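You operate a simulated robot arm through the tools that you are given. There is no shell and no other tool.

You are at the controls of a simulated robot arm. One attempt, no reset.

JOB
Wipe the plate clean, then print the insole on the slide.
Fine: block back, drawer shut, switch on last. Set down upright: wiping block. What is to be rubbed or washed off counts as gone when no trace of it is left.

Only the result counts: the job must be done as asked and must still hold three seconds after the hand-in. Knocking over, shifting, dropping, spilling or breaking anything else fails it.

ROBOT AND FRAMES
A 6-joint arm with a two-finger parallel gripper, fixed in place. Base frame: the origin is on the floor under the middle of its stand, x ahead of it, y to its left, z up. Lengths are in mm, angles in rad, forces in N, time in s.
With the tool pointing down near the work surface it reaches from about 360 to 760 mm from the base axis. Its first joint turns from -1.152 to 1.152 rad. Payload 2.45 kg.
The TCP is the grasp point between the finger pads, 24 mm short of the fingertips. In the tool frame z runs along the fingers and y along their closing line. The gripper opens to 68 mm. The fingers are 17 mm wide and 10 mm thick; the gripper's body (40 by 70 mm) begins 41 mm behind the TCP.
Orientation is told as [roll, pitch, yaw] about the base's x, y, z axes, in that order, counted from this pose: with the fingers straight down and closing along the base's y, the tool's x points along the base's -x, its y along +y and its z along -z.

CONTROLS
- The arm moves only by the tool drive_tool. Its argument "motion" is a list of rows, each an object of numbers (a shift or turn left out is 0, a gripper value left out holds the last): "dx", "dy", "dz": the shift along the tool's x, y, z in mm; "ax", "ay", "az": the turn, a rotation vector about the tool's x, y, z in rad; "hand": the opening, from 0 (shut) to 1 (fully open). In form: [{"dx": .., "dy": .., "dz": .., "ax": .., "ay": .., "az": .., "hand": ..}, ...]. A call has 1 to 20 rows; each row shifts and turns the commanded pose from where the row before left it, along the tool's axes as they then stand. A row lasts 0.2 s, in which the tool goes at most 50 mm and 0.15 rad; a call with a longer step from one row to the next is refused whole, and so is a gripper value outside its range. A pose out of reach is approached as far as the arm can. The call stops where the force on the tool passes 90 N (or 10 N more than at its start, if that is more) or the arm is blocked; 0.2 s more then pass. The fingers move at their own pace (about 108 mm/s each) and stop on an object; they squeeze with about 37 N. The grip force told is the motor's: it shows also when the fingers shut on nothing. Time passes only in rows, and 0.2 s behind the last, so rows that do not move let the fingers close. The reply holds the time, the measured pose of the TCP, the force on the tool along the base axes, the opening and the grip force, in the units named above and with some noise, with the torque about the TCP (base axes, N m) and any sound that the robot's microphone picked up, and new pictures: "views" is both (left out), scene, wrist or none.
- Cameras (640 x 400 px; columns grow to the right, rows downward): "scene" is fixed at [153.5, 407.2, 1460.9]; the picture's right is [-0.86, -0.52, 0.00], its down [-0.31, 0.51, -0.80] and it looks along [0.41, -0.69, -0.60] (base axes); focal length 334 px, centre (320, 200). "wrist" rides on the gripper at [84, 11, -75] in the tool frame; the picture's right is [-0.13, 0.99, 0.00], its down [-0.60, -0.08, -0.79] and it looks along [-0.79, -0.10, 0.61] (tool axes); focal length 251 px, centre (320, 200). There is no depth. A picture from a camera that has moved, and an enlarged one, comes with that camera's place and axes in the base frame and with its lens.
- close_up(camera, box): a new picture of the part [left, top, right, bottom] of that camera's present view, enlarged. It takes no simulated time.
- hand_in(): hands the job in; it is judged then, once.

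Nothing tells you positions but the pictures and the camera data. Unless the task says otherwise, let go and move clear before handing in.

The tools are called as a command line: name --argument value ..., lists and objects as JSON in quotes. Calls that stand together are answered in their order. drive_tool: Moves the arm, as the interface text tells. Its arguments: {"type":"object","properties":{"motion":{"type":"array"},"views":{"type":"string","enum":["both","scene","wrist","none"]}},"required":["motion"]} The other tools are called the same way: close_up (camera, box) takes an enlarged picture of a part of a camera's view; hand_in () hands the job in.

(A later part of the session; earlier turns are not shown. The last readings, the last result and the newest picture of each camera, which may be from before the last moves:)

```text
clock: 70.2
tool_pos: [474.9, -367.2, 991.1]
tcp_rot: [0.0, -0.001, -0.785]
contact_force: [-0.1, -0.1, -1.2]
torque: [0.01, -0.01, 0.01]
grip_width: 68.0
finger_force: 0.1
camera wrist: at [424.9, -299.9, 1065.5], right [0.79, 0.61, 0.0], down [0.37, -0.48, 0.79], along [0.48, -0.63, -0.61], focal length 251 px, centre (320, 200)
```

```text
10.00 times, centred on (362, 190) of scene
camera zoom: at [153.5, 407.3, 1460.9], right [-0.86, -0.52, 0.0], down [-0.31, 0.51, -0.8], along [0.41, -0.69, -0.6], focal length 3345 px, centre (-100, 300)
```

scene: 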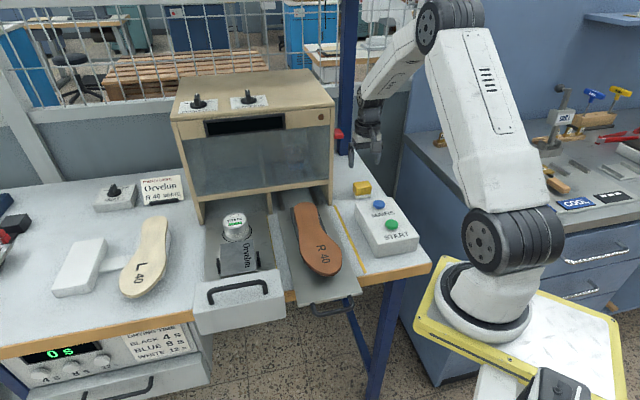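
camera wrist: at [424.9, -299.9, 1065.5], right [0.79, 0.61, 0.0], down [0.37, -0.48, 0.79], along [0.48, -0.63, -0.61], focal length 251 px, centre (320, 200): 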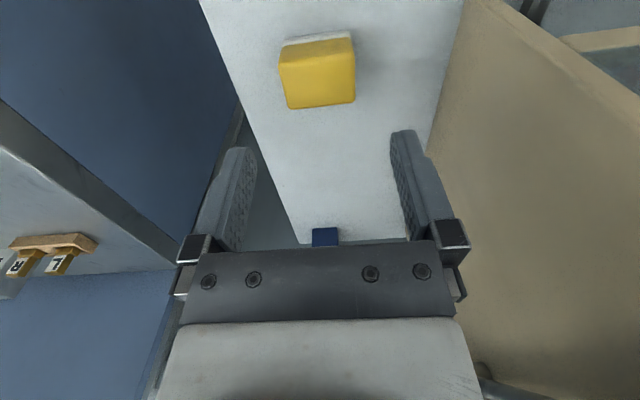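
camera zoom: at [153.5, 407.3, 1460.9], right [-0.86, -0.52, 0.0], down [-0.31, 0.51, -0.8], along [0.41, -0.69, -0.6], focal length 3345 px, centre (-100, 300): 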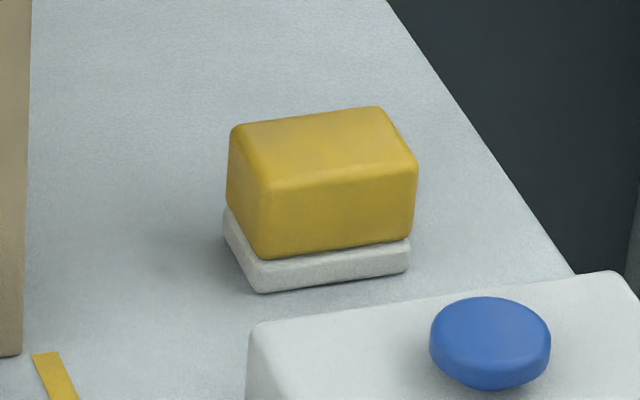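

The block is back, upright, on its original spot. Next I'll shut the drawer, so I need to study its front and handle.

close_up --camera "scene" --box '[185, 255, 300, 335]'

close_up --camera "scene" --box '[285, 270, 375, 330]'

close_up --camera "scene" --box '[270, 180, 360, 290]'

close_up --camera "scene" --box '[190, 175, 340, 235]'

```text
5.00 times, centred on (242, 295) of scene
camera zoom: at [153.5, 407.3, 1460.9], right [-0.86, -0.52, 0.0], down [-0.31, 0.51, -0.8], along [0.41, -0.69, -0.6], focal length 1672 px, centre (708, -275)
```

zoom: 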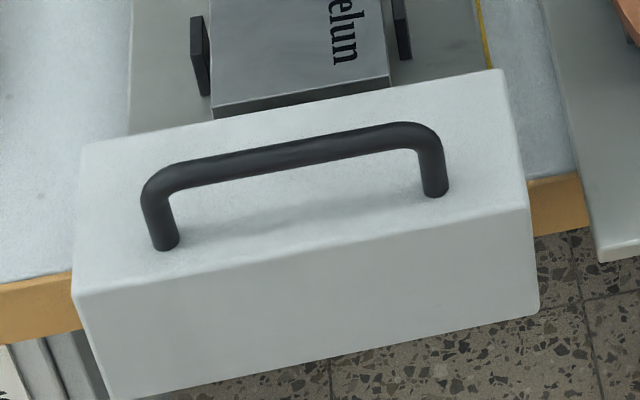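

```text
6.67 times, centred on (330, 300) of scene
camera zoom: at [153.5, 407.3, 1460.9], right [-0.86, -0.52, 0.0], down [-0.31, 0.51, -0.8], along [0.41, -0.69, -0.6], focal length 2230 px, centre (253, -467)
```

zoom: 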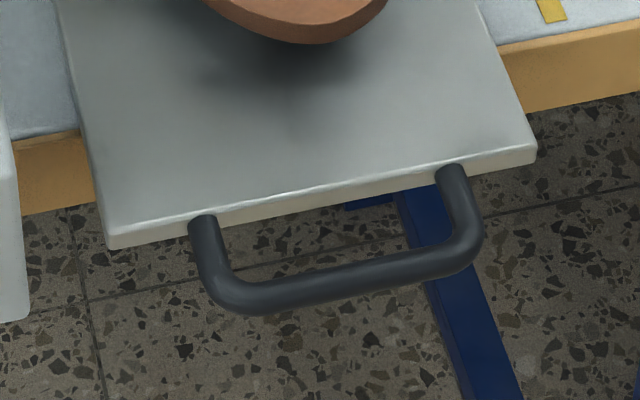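

```text
3.64 times, centred on (315, 235) of scene
camera zoom: at [153.5, 407.3, 1460.9], right [-0.86, -0.52, 0.0], down [-0.31, 0.51, -0.8], along [0.41, -0.69, -0.6], focal length 1216 px, centre (338, 73)
```

zoom: 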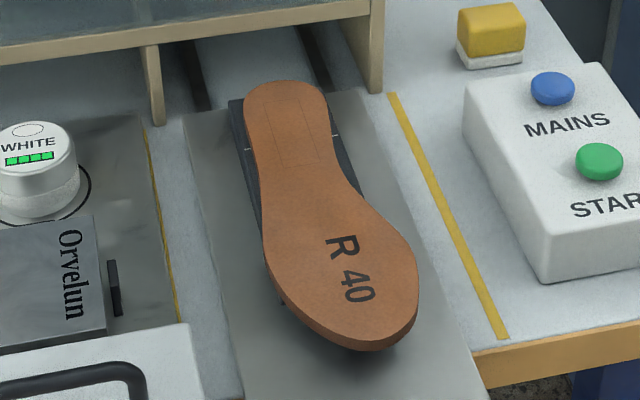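

```text
4.27 times, centred on (265, 205) of scene
camera zoom: at [153.5, 407.3, 1460.9], right [-0.86, -0.52, 0.0], down [-0.31, 0.51, -0.8], along [0.41, -0.69, -0.6], focal length 1427 px, centre (555, 179)
```

zoom: 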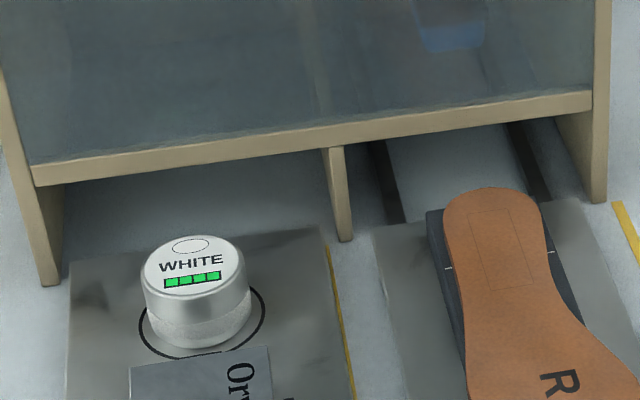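

The drawer's front box spans lat 364–531 with its face at depth ≈225, its top at z≈937, and a bow handle on top. I'll close the fingers and move in front of that face, then push it in with the fingertips.

drive_tool --motion '[{"dz": -20, "hand": 0}, {"dz": -20, "dx": 20}, {"dx": 40}, {"dx": 45}, {"dx": 45}, {"dx": 45}, {"dx": 20, "dy": 35}, {"dx": 22, "dy": 40}, {"dx": 22, "dy": 40}, {"dx": 22, "dy": 40}, {"dx": 22, "dy": 40}, {"dx": 22, "dy": 40}, {"dx": 22, "dy": 40}, {"dx": 22, "dy": 40}, {"dx": 21, "dy": 40}, {"dx": 15, "dy": 17}]' --views "both"

```text
clock: 73.6
tool_pos: [449.9, 184.1, 1031.4]
tcp_rot: [0.0, 0.001, -0.787]
contact_force: [-0.3, 0.4, -0.5]
torque: [-0.01, 0.0, 0.0]
grip_width: 0.1
finger_force: 24.2
camera wrist: at [400.2, 252.2, 1104.8], right [0.79, 0.61, 0.0], down [0.37, -0.48, 0.79], along [0.48, -0.63, -0.61], focal length 251 px, centre (320, 200)
```

scene: 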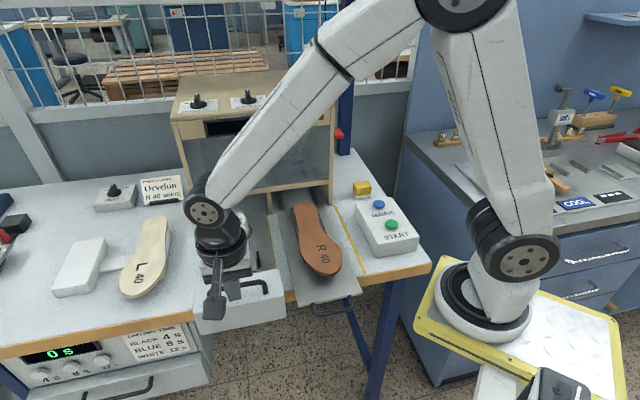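
wrist: 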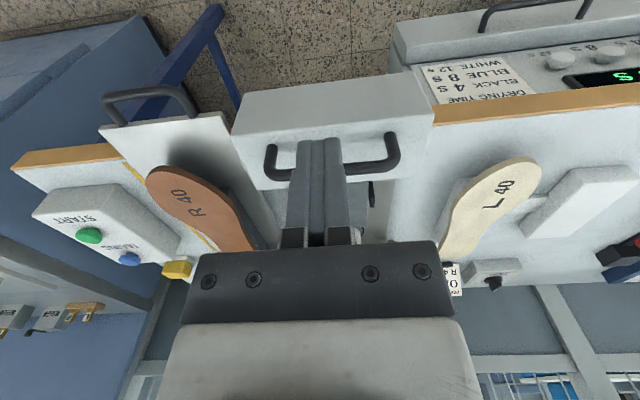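

close_up --camera "wrist" --box '[215, 50, 455, 200]'

close_up --camera "wrist" --box '[80, 60, 260, 180]'

```text
2.67 times, centred on (335, 125) of wrist
camera zoom: at [400.2, 252.2, 1104.8], right [0.79, 0.61, 0.0], down [0.37, -0.48, 0.79], along [0.48, -0.63, -0.61], focal length 670 px, centre (280, 400)
```

zoom: 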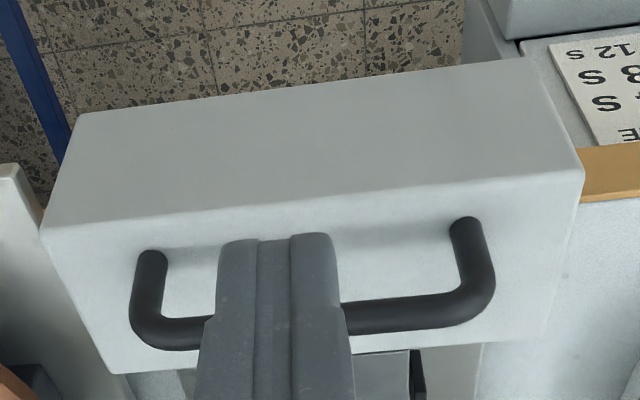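

```text
3.33 times, centred on (170, 120) of wrist
camera zoom: at [400.2, 252.2, 1104.8], right [0.79, 0.61, 0.0], down [0.37, -0.48, 0.79], along [0.48, -0.63, -0.61], focal length 838 px, centre (820, 467)
```

zoom: 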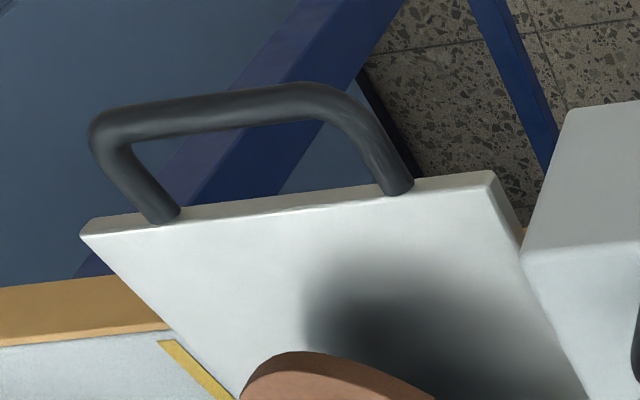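

drive_tool --motion '[{"dz": 20}, {"dz": 25}, {"dz": 25}, {"dz": 14}, {"dx": -10}, {"dx": -6}]' --views "both"

close_up --camera "scene" --box '[185, 245, 300, 335]'

```text
clock: 75.0
tool_pos: [460.9, 169.7, 945.4]
tcp_rot: [-0.002, 0.0, -0.786]
contact_force: [0.8, 0.2, 0.3]
torque: [0.01, 0.0, 0.04]
grip_width: 0.2
finger_force: 24.0
camera wrist: at [411.6, 238.1, 1020.3], right [0.79, 0.61, 0.0], down [0.37, -0.48, 0.79], along [0.48, -0.63, -0.61], focal length 251 px, centre (320, 200)
```

scene: 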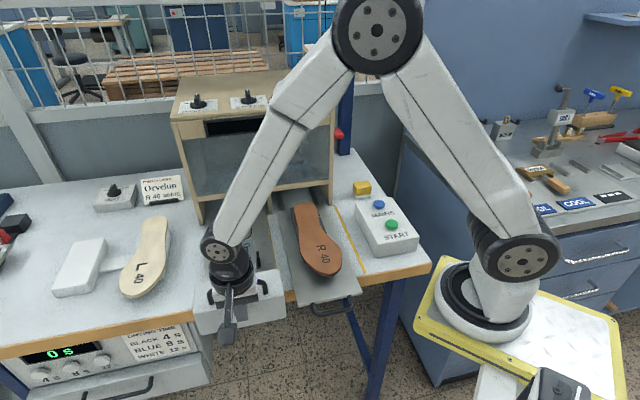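
wrist: 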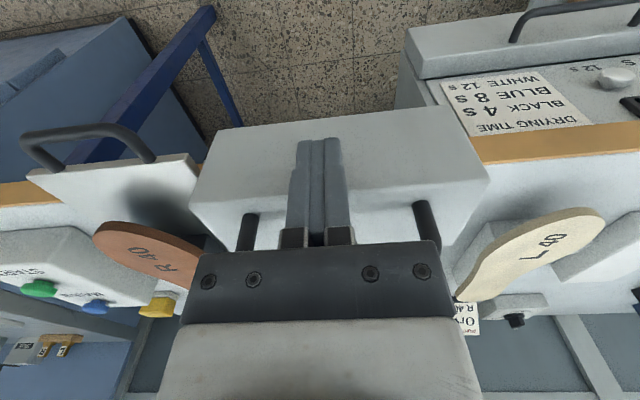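

```text
4.44 times, centred on (242, 290) of scene
camera zoom: at [153.5, 407.3, 1460.9], right [-0.86, -0.52, 0.0], down [-0.31, 0.51, -0.8], along [0.41, -0.69, -0.6], focal length 1486 px, centre (664, -200)
```

zoom: 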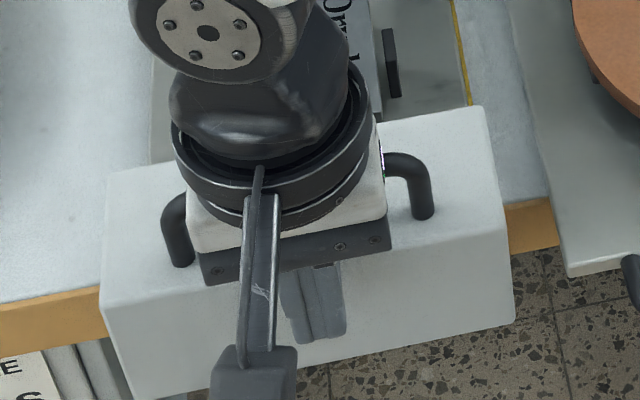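

drive_tool --motion '[{"dx": -3}, {"dx": -3}, {"dx": -3}, {"dx": -3}]' --views "none"

drive_tool --motion '[{"dx": -3}, {"dx": -4}, {"dx": -5}, {"dx": -5}]' --views "wrist"

```text
clock: 76.0
tool_pos: [469.3, 161.9, 947.1]
tcp_rot: [0.0, 0.0, -0.786]
contact_force: [0.5, 0.0, 0.7]
torque: [-0.06, -0.03, -0.02]
grip_width: 0.0
finger_force: 23.3
```

```text
clock: 77.0
tool_pos: [482.6, 148.6, 945.8]
tcp_rot: [-0.001, -0.002, -0.785]
contact_force: [-0.3, 1.1, 0.6]
torque: [0.04, 0.03, 0.0]
grip_width: 0.0
finger_force: 23.3
camera wrist: at [431.9, 217.1, 1020.4], right [0.79, 0.61, 0.0], down [0.37, -0.48, 0.79], along [0.48, -0.63, -0.61], focal length 251 px, centre (320, 200)
```

wrist: 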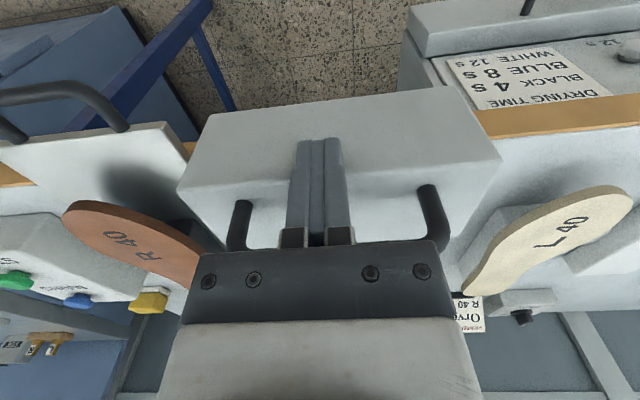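

The drawer moves easily with the fingers against its face. I'll continue pushing steadily.

drive_tool --motion '[{"dx": -5}, {"dx": -6}, {"dx": -7}, {"dx": -8}, {"dx": -8}, {"dx": -8}, {"dx": -8}, {"dx": -8}, {"dx": -8}, {"dx": -8}, {"dx": -8}, {"dx": -8}, {"dx": -8}, {"dx": -8}, {"dx": -8}]' --views "both"

```text
clock: 80.2
tool_pos: [564.1, 70.0, 945.6]
tcp_rot: [0.0, -0.001, -0.785]
contact_force: [0.5, 0.7, -0.5]
torque: [-0.01, -0.03, 0.0]
grip_width: 0.0
finger_force: 23.8
camera wrist: at [513.6, 136.6, 1020.9], right [0.79, 0.61, 0.0], down [0.37, -0.48, 0.79], along [0.48, -0.63, -0.61], focal length 251 px, centre (320, 200)
```

scene: 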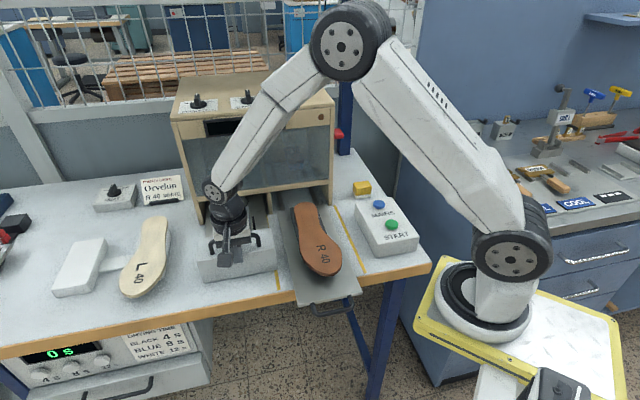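
wrist: 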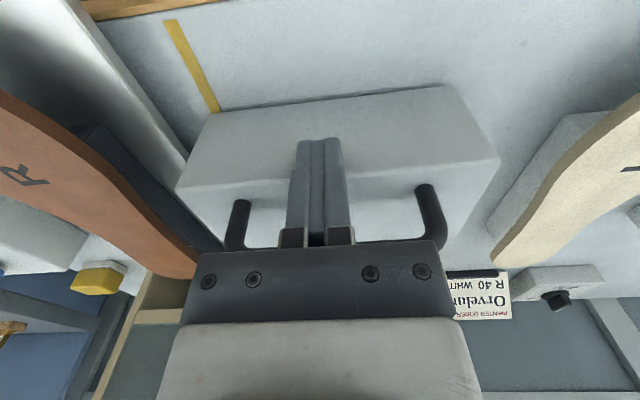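

drive_tool --motion '[{"dx": -6}, {"dx": -8}, {"dx": -8}, {"dx": -8}, {"dx": -8}, {"dx": -8}, {"dx": -8}, {"dx": -8}, {"dx": -8}, {"dx": -8}, {"dx": -6}]' --views "both"

close_up --camera "scene" --box '[180, 190, 340, 290]'

```text
clock: 82.6
tool_pos: [622.3, 8.0, 946.9]
tcp_rot: [0.0, -0.002, -0.784]
contact_force: [-0.4, 0.3, 1.0]
torque: [0.0, 0.01, 0.02]
grip_width: 0.0
finger_force: 23.4
camera wrist: at [572.2, 76.5, 1021.1], right [0.79, 0.61, 0.0], down [0.37, -0.48, 0.79], along [0.48, -0.63, -0.61], focal length 251 px, centre (320, 200)
```

scene: 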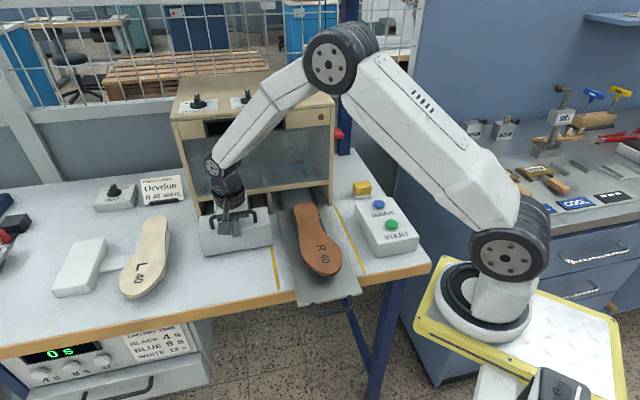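
wrist: 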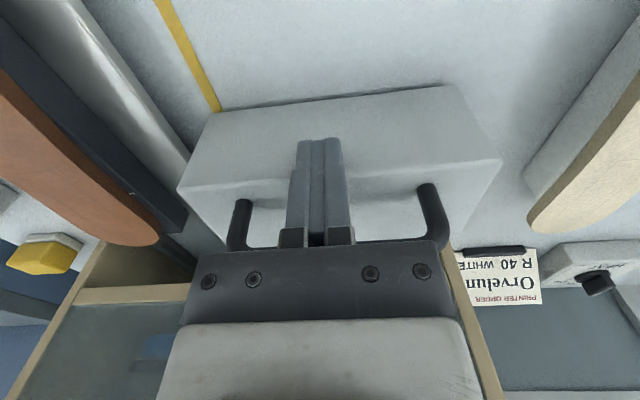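

```text
4.00 times, centred on (260, 240) of scene
camera zoom: at [153.5, 407.3, 1460.9], right [-0.86, -0.52, 0.0], down [-0.31, 0.51, -0.8], along [0.41, -0.69, -0.6], focal length 1338 px, centre (560, 40)
```

zoom: 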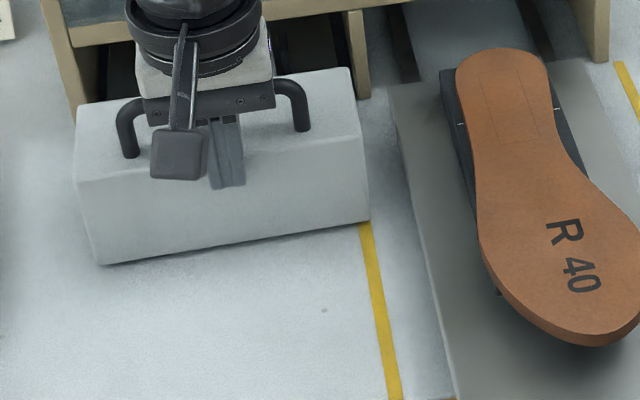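

drive_tool --motion '[{"dx": -5}, {"dx": -6}, {"dx": -6}, {"dx": -6}, {"dx": -5}, {"dx": -4}, {"dx": -4}]' --views "none"

drive_tool --motion '[{"dx": -3}, {"dx": -3}, {"dx": -3}]' --views "both"

close_up --camera "scene" --box '[180, 180, 340, 280]'

```text
clock: 84.2
tool_pos: [647.8, -16.2, 946.7]
tcp_rot: [0.001, -0.001, -0.785]
contact_force: [0.4, -0.9, -0.9]
torque: [-0.03, -0.01, 0.0]
grip_width: 0.2
finger_force: 23.5
```

```text
clock: 85.0
tool_pos: [653.4, -22.4, 946.8]
tcp_rot: [0.0, 0.0, -0.784]
contact_force: [-0.6, 0.8, -0.9]
torque: [0.01, -0.01, 0.01]
grip_width: 0.0
finger_force: 23.1
camera wrist: at [603.7, 45.0, 1020.9], right [0.79, 0.61, 0.0], down [0.37, -0.48, 0.79], along [0.48, -0.63, -0.61], focal length 251 px, centre (320, 200)
```

scene: 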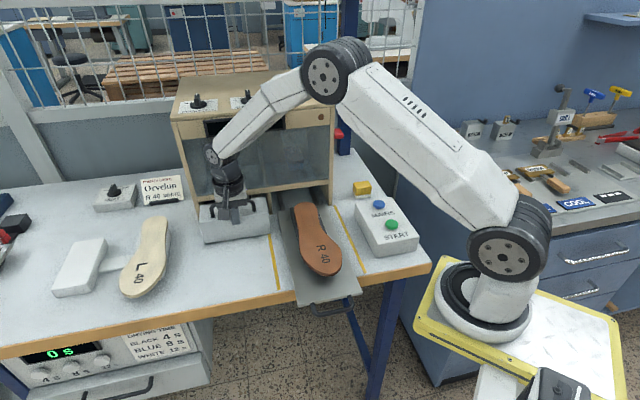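
wrist: 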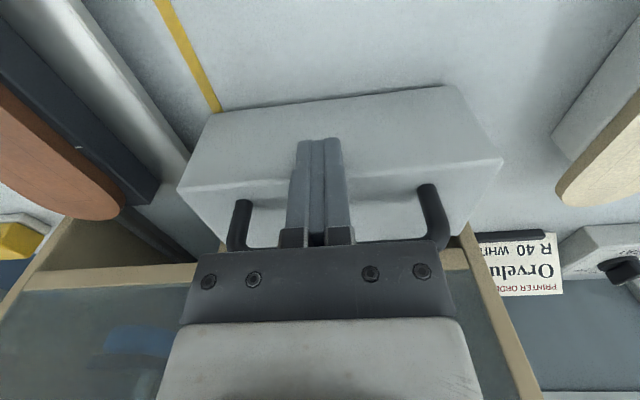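

```text
4.00 times, centred on (260, 230) of scene
camera zoom: at [153.5, 407.3, 1460.8], right [-0.86, -0.52, 0.0], down [-0.31, 0.51, -0.8], along [0.41, -0.69, -0.6], focal length 1338 px, centre (560, 80)
```

zoom: 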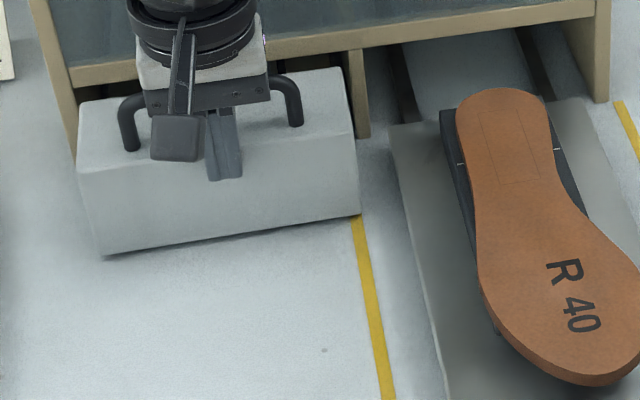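

drive_tool --motion '[{"dx": -2}, {"dx": -2}, {"dx": -2}, {"dx": -2}]' --views "none"

drive_tool --motion '[{"dx": -2}, {"dx": -2}]' --views "none"

drive_tool --motion '[{"dx": -2}, {"dx": -2}]' --views "scene"

close_up --camera "scene" --box '[180, 170, 340, 270]'

```text
clock: 86.0
tool_pos: [660.1, -28.2, 946.2]
tcp_rot: [0.001, -0.001, -0.786]
contact_force: [0.4, -0.8, -0.1]
torque: [0.04, -0.05, 0.0]
grip_width: 0.1
finger_force: 23.2
```

```text
clock: 86.6
tool_pos: [661.2, -29.1, 945.9]
tcp_rot: [-0.001, 0.003, -0.786]
contact_force: [-11.6, 12.1, 4.6]
torque: [0.14, 0.06, -0.05]
grip_width: 0.1
finger_force: 23.6
```

```text
clock: 87.2
tool_pos: [661.5, -30.0, 946.0]
tcp_rot: [-0.008, 0.012, -0.783]
contact_force: [-38.3, 33.3, 15.6]
torque: [0.59, -0.08, -0.13]
grip_width: 0.0
finger_force: 23.4
```

scene: 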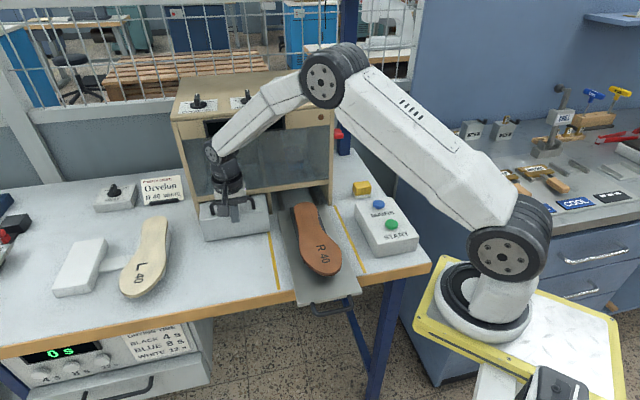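

```text
4.00 times, centred on (260, 220) of scene
camera zoom: at [152.0, 408.2, 1460.7], right [-0.86, -0.52, 0.0], down [-0.31, 0.51, -0.8], along [0.42, -0.69, -0.6], focal length 1338 px, centre (560, 120)
```

zoom: 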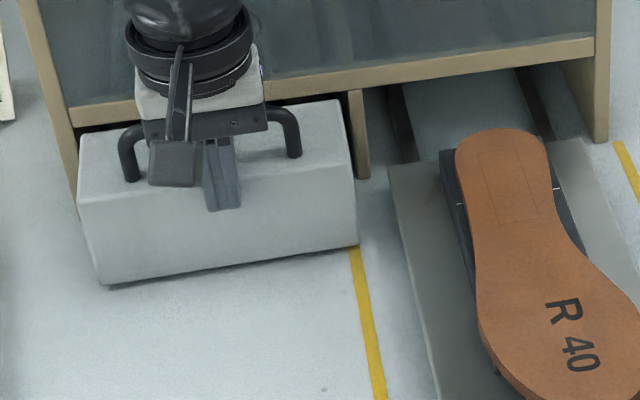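

The drawer hit its stop at about 50 N, so it is shut. Next is the slide: it must go in under the machine. Its handle bar is at about z 879, partly too close for the arm, so I'll first push on the plate's free front corner. I'm backing off and moving there now.

drive_tool --motion '[{"dx": 5}, {"dx": 15}, {"dx": 30}, {"dz": -30, "dx": 10}, {"dz": -40}, {"dx": 35, "dy": -20}, {"dx": 40, "dy": -20}, {"dx": 40, "dy": -20}, {"dx": 40, "dy": -20}, {"dx": 40, "dy": -20}, {"dx": 34, "dy": -22}]' --views "both"

close_up --camera "wrist" --box '[150, 60, 390, 210]'

close_up --camera "scene" --box '[180, 160, 340, 260]'

```text
clock: 89.6
tool_pos: [375.8, 84.8, 1016.9]
tcp_rot: [0.001, -0.002, -0.787]
contact_force: [0.1, -0.3, 0.2]
torque: [0.0, -0.01, 0.0]
grip_width: 0.1
finger_force: 23.6
camera wrist: at [324.5, 152.1, 1091.4], right [0.79, 0.61, 0.0], down [0.37, -0.48, 0.79], along [0.48, -0.63, -0.61], focal length 251 px, centre (320, 200)
```

scene: 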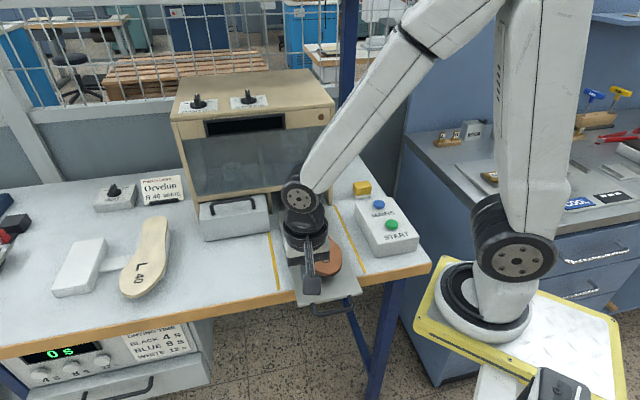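
wrist: 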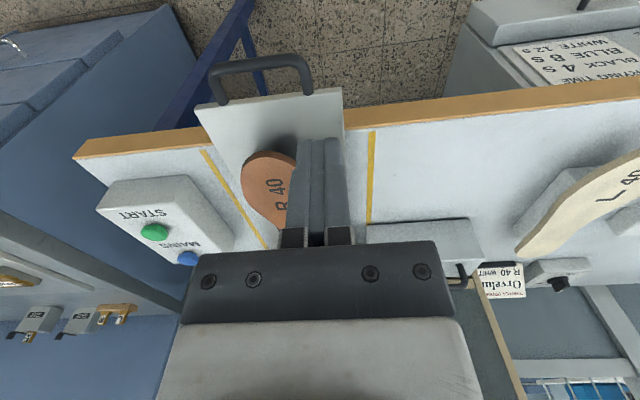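

```text
2.67 times, centred on (270, 135) of wrist
camera zoom: at [324.5, 152.1, 1091.4], right [0.79, 0.61, 0.0], down [0.37, -0.48, 0.79], along [0.48, -0.63, -0.61], focal length 670 px, centre (453, 373)
```

zoom: 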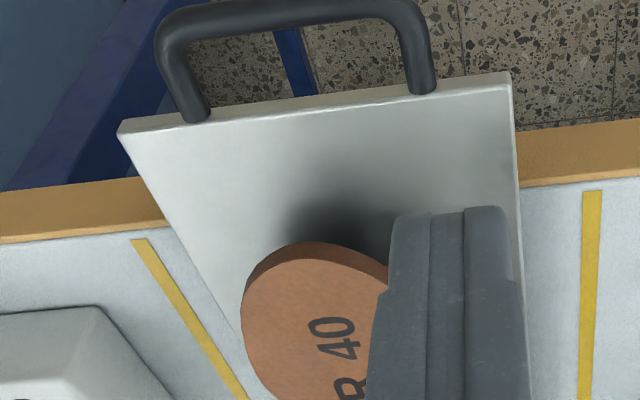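

```text
4.00 times, centred on (260, 210) of scene
camera zoom: at [153.5, 407.2, 1460.9], right [-0.86, -0.52, 0.0], down [-0.31, 0.51, -0.8], along [0.41, -0.69, -0.6], focal length 1338 px, centre (560, 160)
```

zoom: 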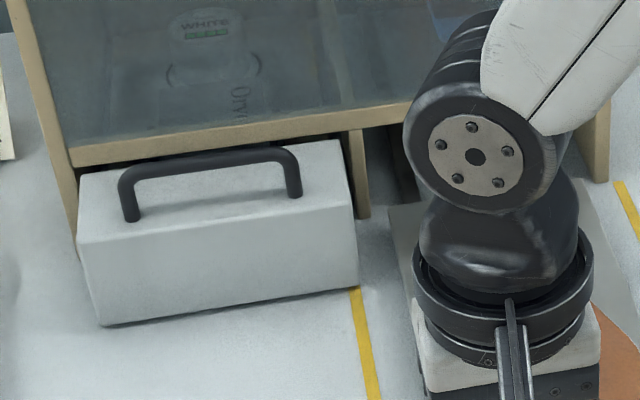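

The drawer is shut and the cup is standing upright inside behind the glass. Now I'll lower the fingertips in front of the slide plate's left corner.

drive_tool --motion '[{"dy": 2.5, "dz": 20}, {"dz": 25}, {"dz": 25}, {"dz": 25}, {"dz": 22}, {"dz": 12}, {"dz": 6}]' --views "both"

close_up --camera "wrist" --box '[180, 80, 420, 230]'

close_up --camera "scene" --box '[275, 240, 375, 330]'

```text
clock: 91.2
tool_pos: [375.9, 86.0, 881.8]
tcp_rot: [0.002, 0.0, -0.784]
contact_force: [-0.2, -0.4, 0.5]
torque: [0.01, -0.02, -0.02]
grip_width: 0.0
finger_force: 23.7
camera wrist: at [326.1, 153.9, 956.0], right [0.79, 0.61, 0.0], down [0.37, -0.48, 0.79], along [0.48, -0.63, -0.61], focal length 251 px, centre (320, 200)
```

scene: 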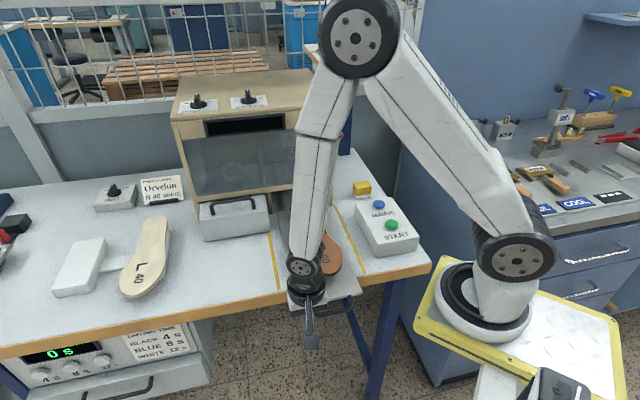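
wrist: 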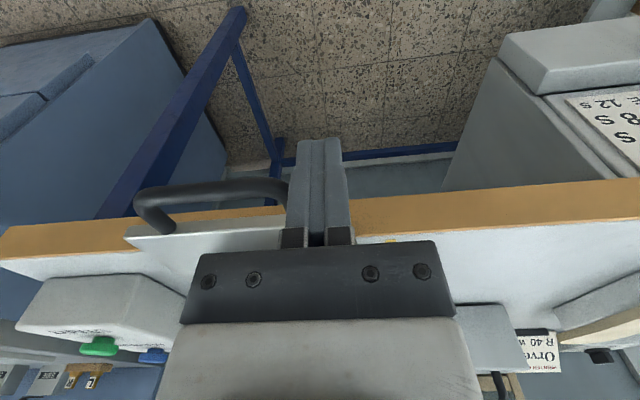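

```text
2.67 times, centred on (300, 155) of wrist
camera zoom: at [326.1, 153.9, 956.0], right [0.79, 0.61, 0.0], down [0.37, -0.48, 0.79], along [0.48, -0.63, -0.61], focal length 670 px, centre (373, 320)
```

zoom: 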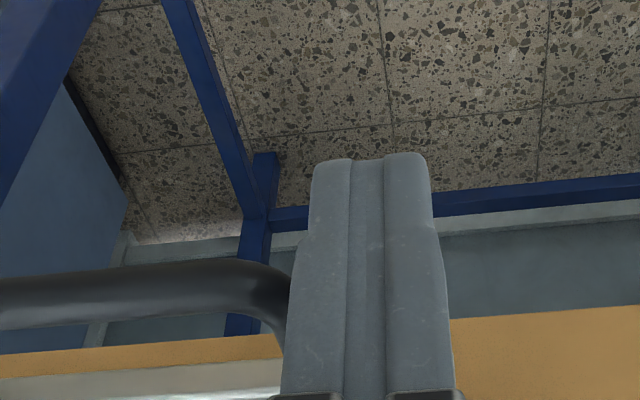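

```text
4.44 times, centred on (325, 285) of scene
camera zoom: at [153.5, 407.3, 1460.9], right [-0.86, -0.52, 0.0], down [-0.31, 0.51, -0.8], along [0.41, -0.69, -0.6], focal length 1486 px, centre (298, -178)
```

zoom: 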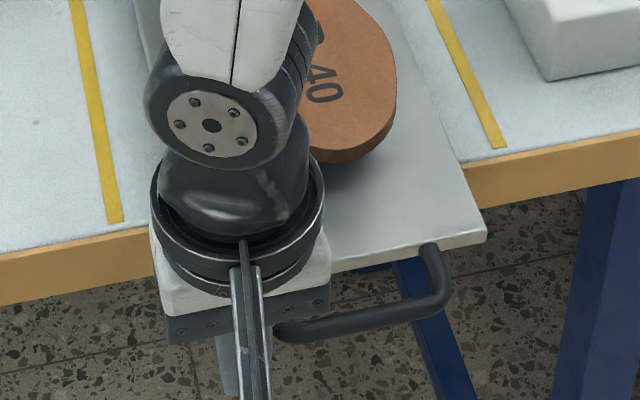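

drive_tool --motion '[{"dy": 3}, {"dx": -8}, {"dx": -8}, {"dx": -5}, {"dx": -4}, {"dx": -3}]' --views "none"

drive_tool --motion '[{"dx": -3}, {"dx": -3}, {"dx": -4}]' --views "both"

close_up --camera "wrist" --box '[180, 80, 420, 260]'

close_up --camera "scene" --box '[275, 240, 375, 330]'

```text
clock: 92.6
tool_pos: [399.3, 70.3, 881.2]
tcp_rot: [0.0, -0.001, -0.785]
contact_force: [-2.3, 0.8, 1.1]
torque: [0.0, 0.01, 0.0]
grip_width: 0.0
finger_force: 23.0
```

```text
clock: 93.4
tool_pos: [405.1, 60.5, 880.8]
tcp_rot: [0.0, -0.001, -0.786]
contact_force: [-0.6, 1.6, -1.6]
torque: [0.01, 0.01, -0.01]
grip_width: 0.0
finger_force: 23.3
camera wrist: at [354.5, 128.6, 955.5], right [0.79, 0.61, 0.0], down [0.37, -0.48, 0.79], along [0.48, -0.63, -0.61], focal length 251 px, centre (320, 200)
```

scene: 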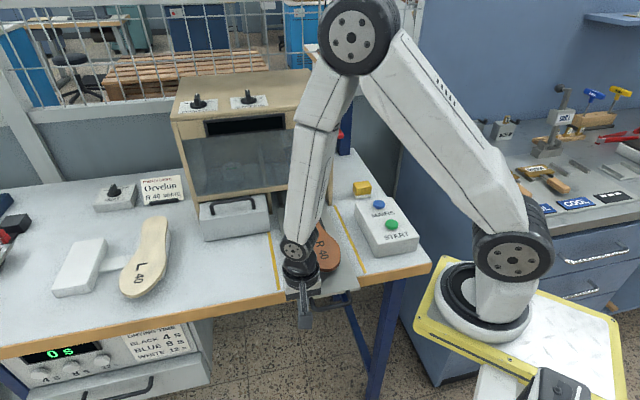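
wrist: 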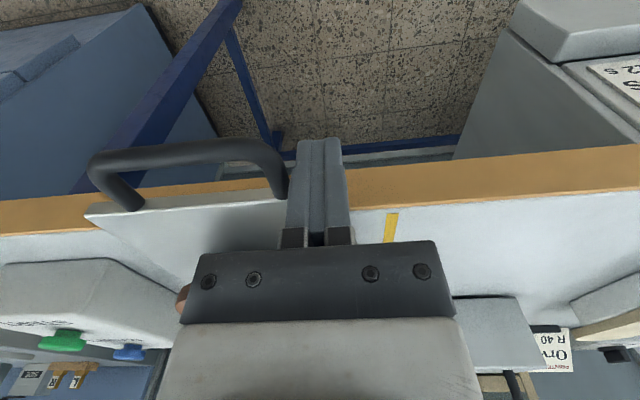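

```text
2.22 times, centred on (300, 170) of wrist
camera zoom: at [354.5, 128.6, 955.5], right [0.79, 0.61, 0.0], down [0.37, -0.48, 0.79], along [0.48, -0.63, -0.61], focal length 559 px, centre (364, 267)
```

zoom: 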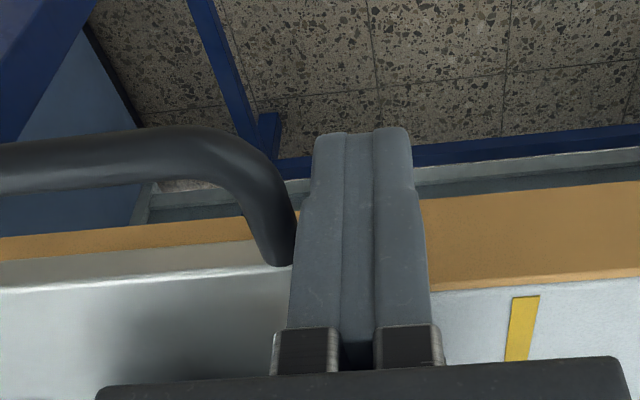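

```text
4.44 times, centred on (325, 285) of scene
camera zoom: at [153.5, 407.3, 1460.8], right [-0.86, -0.52, 0.0], down [-0.31, 0.51, -0.8], along [0.41, -0.69, -0.6], focal length 1486 px, centre (298, -178)
```

zoom: 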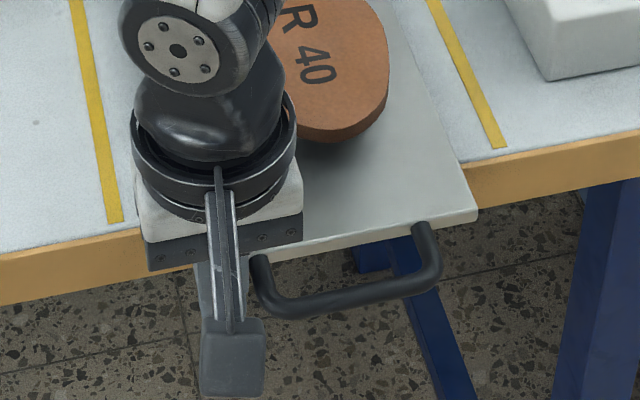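

The slide is moving. I'll push a little further while the fingertips are still clear of the table edge, then switch to the handle bar.

drive_tool --motion '[{"dx": -4}, {"dx": -5}, {"dx": -5}, {"dx": -5}, {"dx": -5}, {"dx": -3}]' --views "none"

drive_tool --motion '[{"dx": 4}, {"dx": 15}, {"dx": 20}, {"dx": 20}, {"dz": -20, "dx": 8}, {"dz": -25}, {"dy": -20, "dz": -10}, {"dy": -20}]' --views "both"

close_up --camera "wrist" --box '[180, 80, 420, 260]'

close_up --camera "scene" --box '[275, 240, 375, 330]'

```text
clock: 94.8
tool_pos: [425.3, 43.5, 879.9]
tcp_rot: [0.0, -0.003, -0.786]
contact_force: [-1.7, 1.6, 1.3]
torque: [0.02, 0.0, -0.01]
grip_width: 0.0
finger_force: 23.8
```

```text
clock: 96.6
tool_pos: [349.7, 60.5, 936.0]
tcp_rot: [0.0, 0.0, -0.786]
contact_force: [0.4, 0.3, -0.7]
torque: [0.01, -0.02, 0.01]
grip_width: 0.1
finger_force: 23.7
camera wrist: at [298.9, 129.4, 1010.8], right [0.79, 0.61, 0.0], down [0.37, -0.48, 0.79], along [0.48, -0.63, -0.61], focal length 251 px, centre (320, 200)
```

scene: 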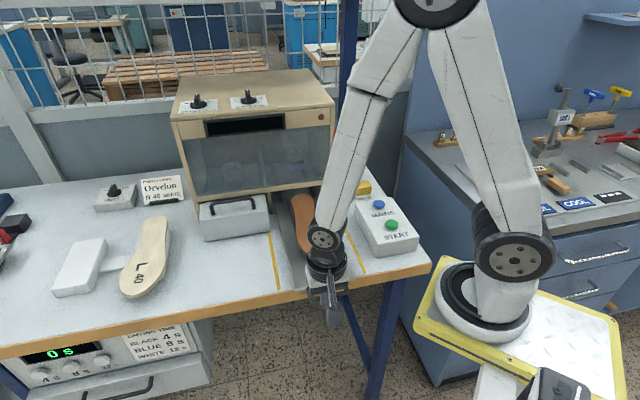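
wrist: 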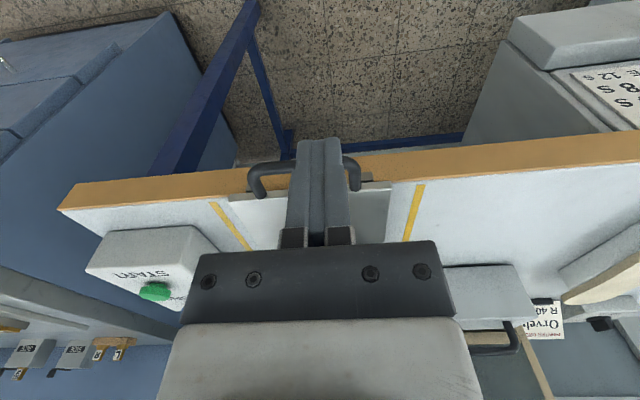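

```text
2.22 times, centred on (300, 170) of wrist
camera zoom: at [298.9, 129.4, 1010.8], right [0.79, 0.61, 0.0], down [0.37, -0.48, 0.79], along [0.48, -0.63, -0.61], focal length 559 px, centre (364, 267)
```

zoom: 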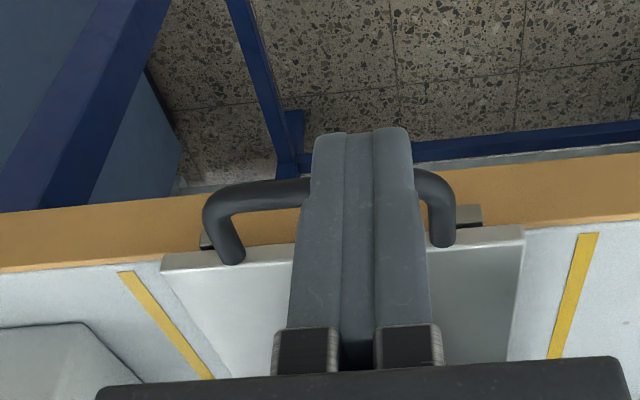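

```text
4.44 times, centred on (325, 285) of scene
camera zoom: at [153.5, 407.3, 1460.9], right [-0.86, -0.52, 0.0], down [-0.31, 0.51, -0.8], along [0.41, -0.69, -0.6], focal length 1486 px, centre (298, -178)
```

zoom: 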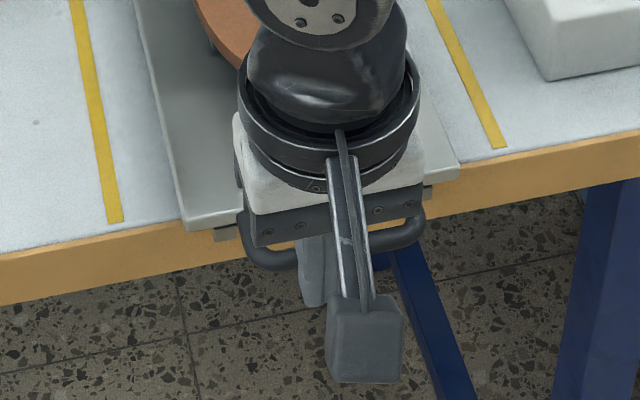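

drive_tool --motion '[{"dx": -6}, {"dx": -5, "dz": 10}, {"dz": 15}, {"dz": 12}, {"dz": 3}]' --views "both"

close_up --camera "wrist" --box '[180, 80, 420, 260]'

close_up --camera "scene" --box '[275, 240, 375, 330]'

```text
clock: 97.8
tool_pos: [358.0, 53.7, 895.7]
tcp_rot: [-0.001, -0.003, -0.786]
contact_force: [0.0, -0.4, 0.2]
torque: [0.02, 0.01, 0.03]
grip_width: 0.0
finger_force: 23.8
camera wrist: at [306.9, 121.9, 969.7], right [0.79, 0.61, 0.0], down [0.37, -0.48, 0.79], along [0.48, -0.63, -0.61], focal length 251 px, centre (320, 200)
```

scene: 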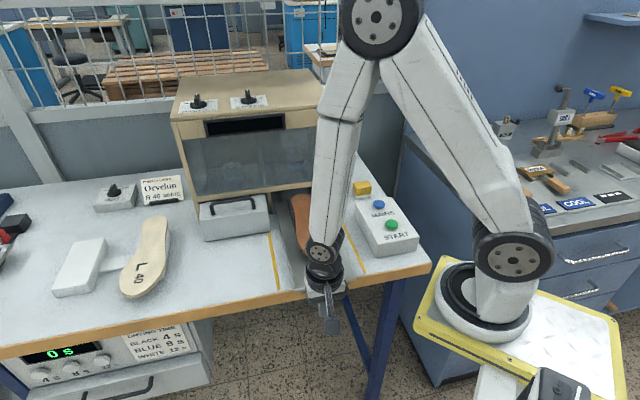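
wrist: 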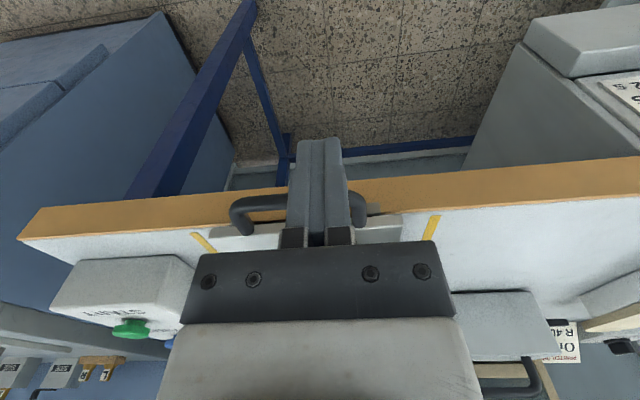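

```text
2.22 times, centred on (300, 170) of wrist
camera zoom: at [306.9, 121.9, 969.7], right [0.79, 0.61, 0.0], down [0.37, -0.48, 0.79], along [0.48, -0.63, -0.61], focal length 559 px, centre (364, 267)
```

zoom: 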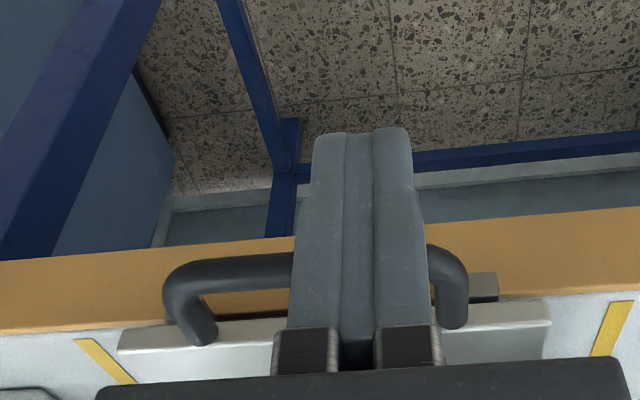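

```text
4.44 times, centred on (325, 285) of scene
camera zoom: at [153.5, 407.3, 1460.9], right [-0.86, -0.52, 0.0], down [-0.31, 0.51, -0.8], along [0.41, -0.69, -0.6], focal length 1486 px, centre (298, -178)
```

zoom: 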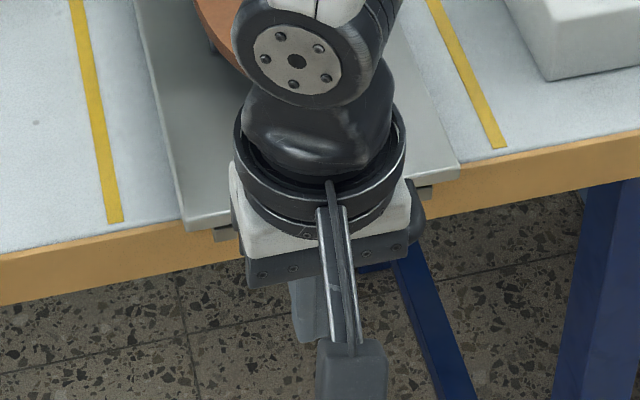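

drive_tool --motion '[{"dx": -5}, {"dx": -5}, {"dx": -4}, {"dx": -4}, {"dx": -4}]' --views "none"

drive_tool --motion '[{"dx": -5}, {"dx": -5}, {"dx": -5}, {"dx": -5}]' --views "both"

close_up --camera "wrist" --box '[180, 80, 420, 260]'

close_up --camera "scene" --box '[275, 230, 375, 320]'

```text
clock: 99.0
tool_pos: [373.4, 38.4, 896.2]
tcp_rot: [-0.001, 0.0, -0.786]
contact_force: [-0.8, -0.1, 1.1]
torque: [-0.02, 0.01, 0.01]
grip_width: 0.0
finger_force: 23.9
```

```text
clock: 100.0
tool_pos: [387.3, 23.5, 896.3]
tcp_rot: [0.0, 0.0, -0.785]
contact_force: [-0.3, 1.7, 1.0]
torque: [0.0, 0.01, 0.01]
grip_width: 0.1
finger_force: 23.6
camera wrist: at [336.8, 91.8, 970.5], right [0.79, 0.61, 0.0], down [0.37, -0.48, 0.79], along [0.48, -0.63, -0.61], focal length 251 px, centre (320, 200)
```

scene: 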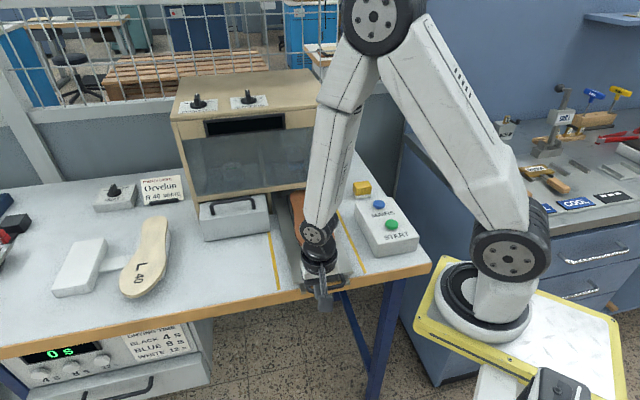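
wrist: 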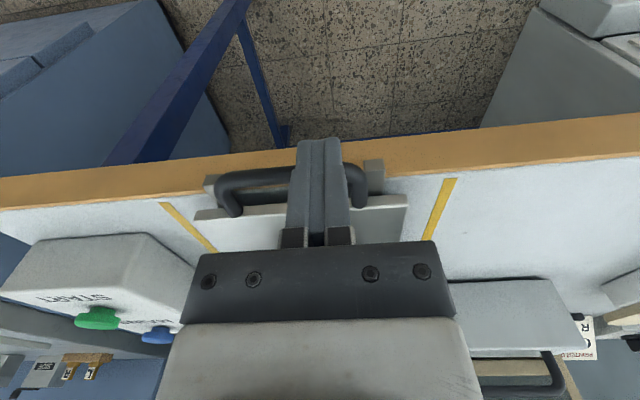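

```text
2.22 times, centred on (300, 170) of wrist
camera zoom: at [336.8, 91.8, 970.5], right [0.79, 0.61, 0.0], down [0.37, -0.48, 0.79], along [0.48, -0.63, -0.61], focal length 559 px, centre (364, 267)
```

zoom: 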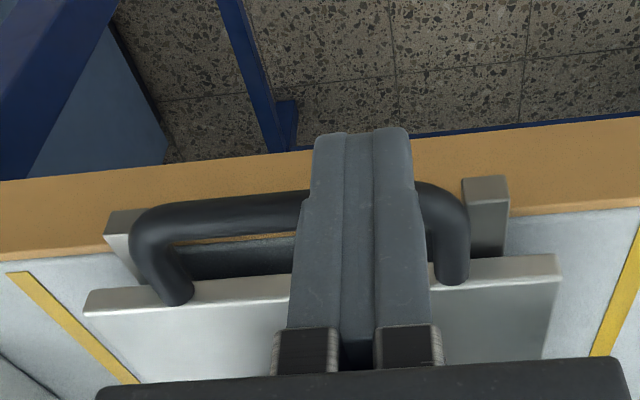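

```text
4.44 times, centred on (325, 275) of scene
camera zoom: at [153.4, 407.3, 1460.9], right [-0.86, -0.52, 0.0], down [-0.31, 0.51, -0.8], along [0.41, -0.69, -0.6], focal length 1486 px, centre (298, -133)
```

zoom: 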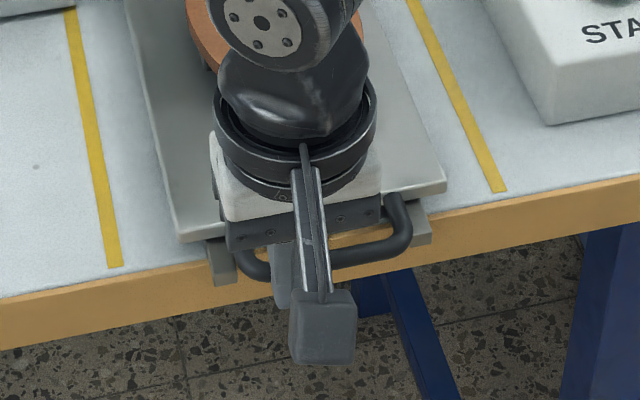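

The handle push works at low force. I'll continue pushing the slide in steadily.

drive_tool --motion '[{"dx": -5}, {"dx": -6}, {"dx": -7}, {"dx": -8}, {"dx": -8}, {"dx": -8}, {"dx": -8}, {"dx": -8}, {"dx": -8}, {"dx": -8}, {"dx": -8}, {"dx": -8}, {"dx": -8}, {"dx": -8}]' --views "both"

close_up --camera "scene" --box '[255, 180, 375, 290]'

```text
clock: 103.0
tool_pos: [462.4, -52.0, 897.0]
tcp_rot: [0.0, -0.003, -0.785]
contact_force: [-0.6, 0.7, 0.6]
torque: [0.03, -0.02, 0.01]
grip_width: 0.0
finger_force: 23.9
camera wrist: at [411.7, 16.5, 970.9], right [0.79, 0.61, 0.0], down [0.37, -0.48, 0.79], along [0.48, -0.63, -0.61], focal length 251 px, centre (320, 200)
```

scene: 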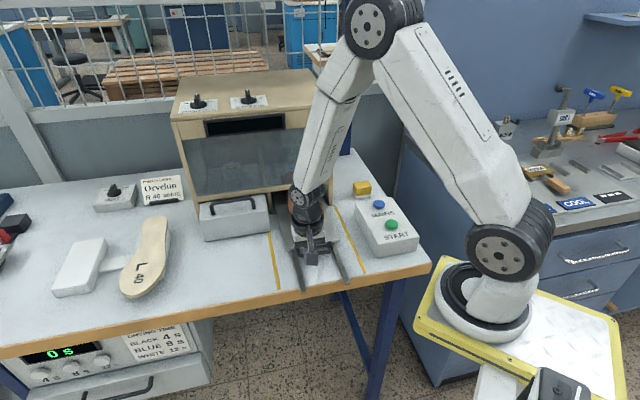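
wrist: 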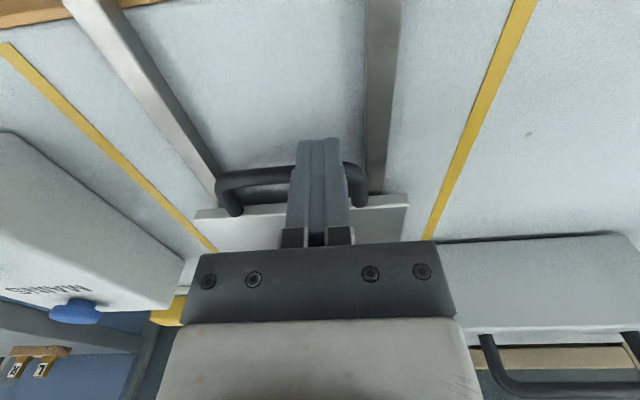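

```text
3.64 times, centred on (315, 235) of scene
camera zoom: at [153.5, 407.3, 1460.8], right [-0.86, -0.52, 0.0], down [-0.31, 0.51, -0.8], along [0.41, -0.69, -0.6], focal length 1216 px, centre (338, 73)
```

zoom: 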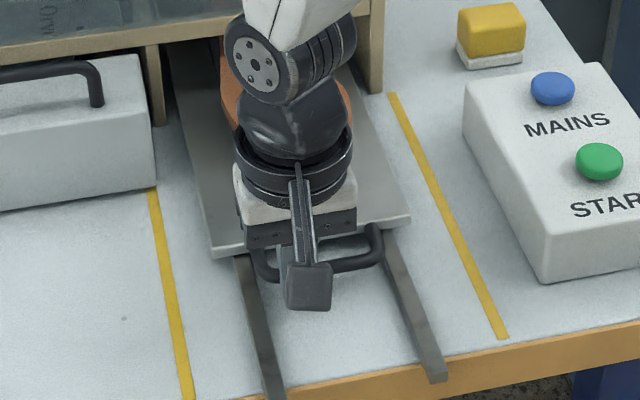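

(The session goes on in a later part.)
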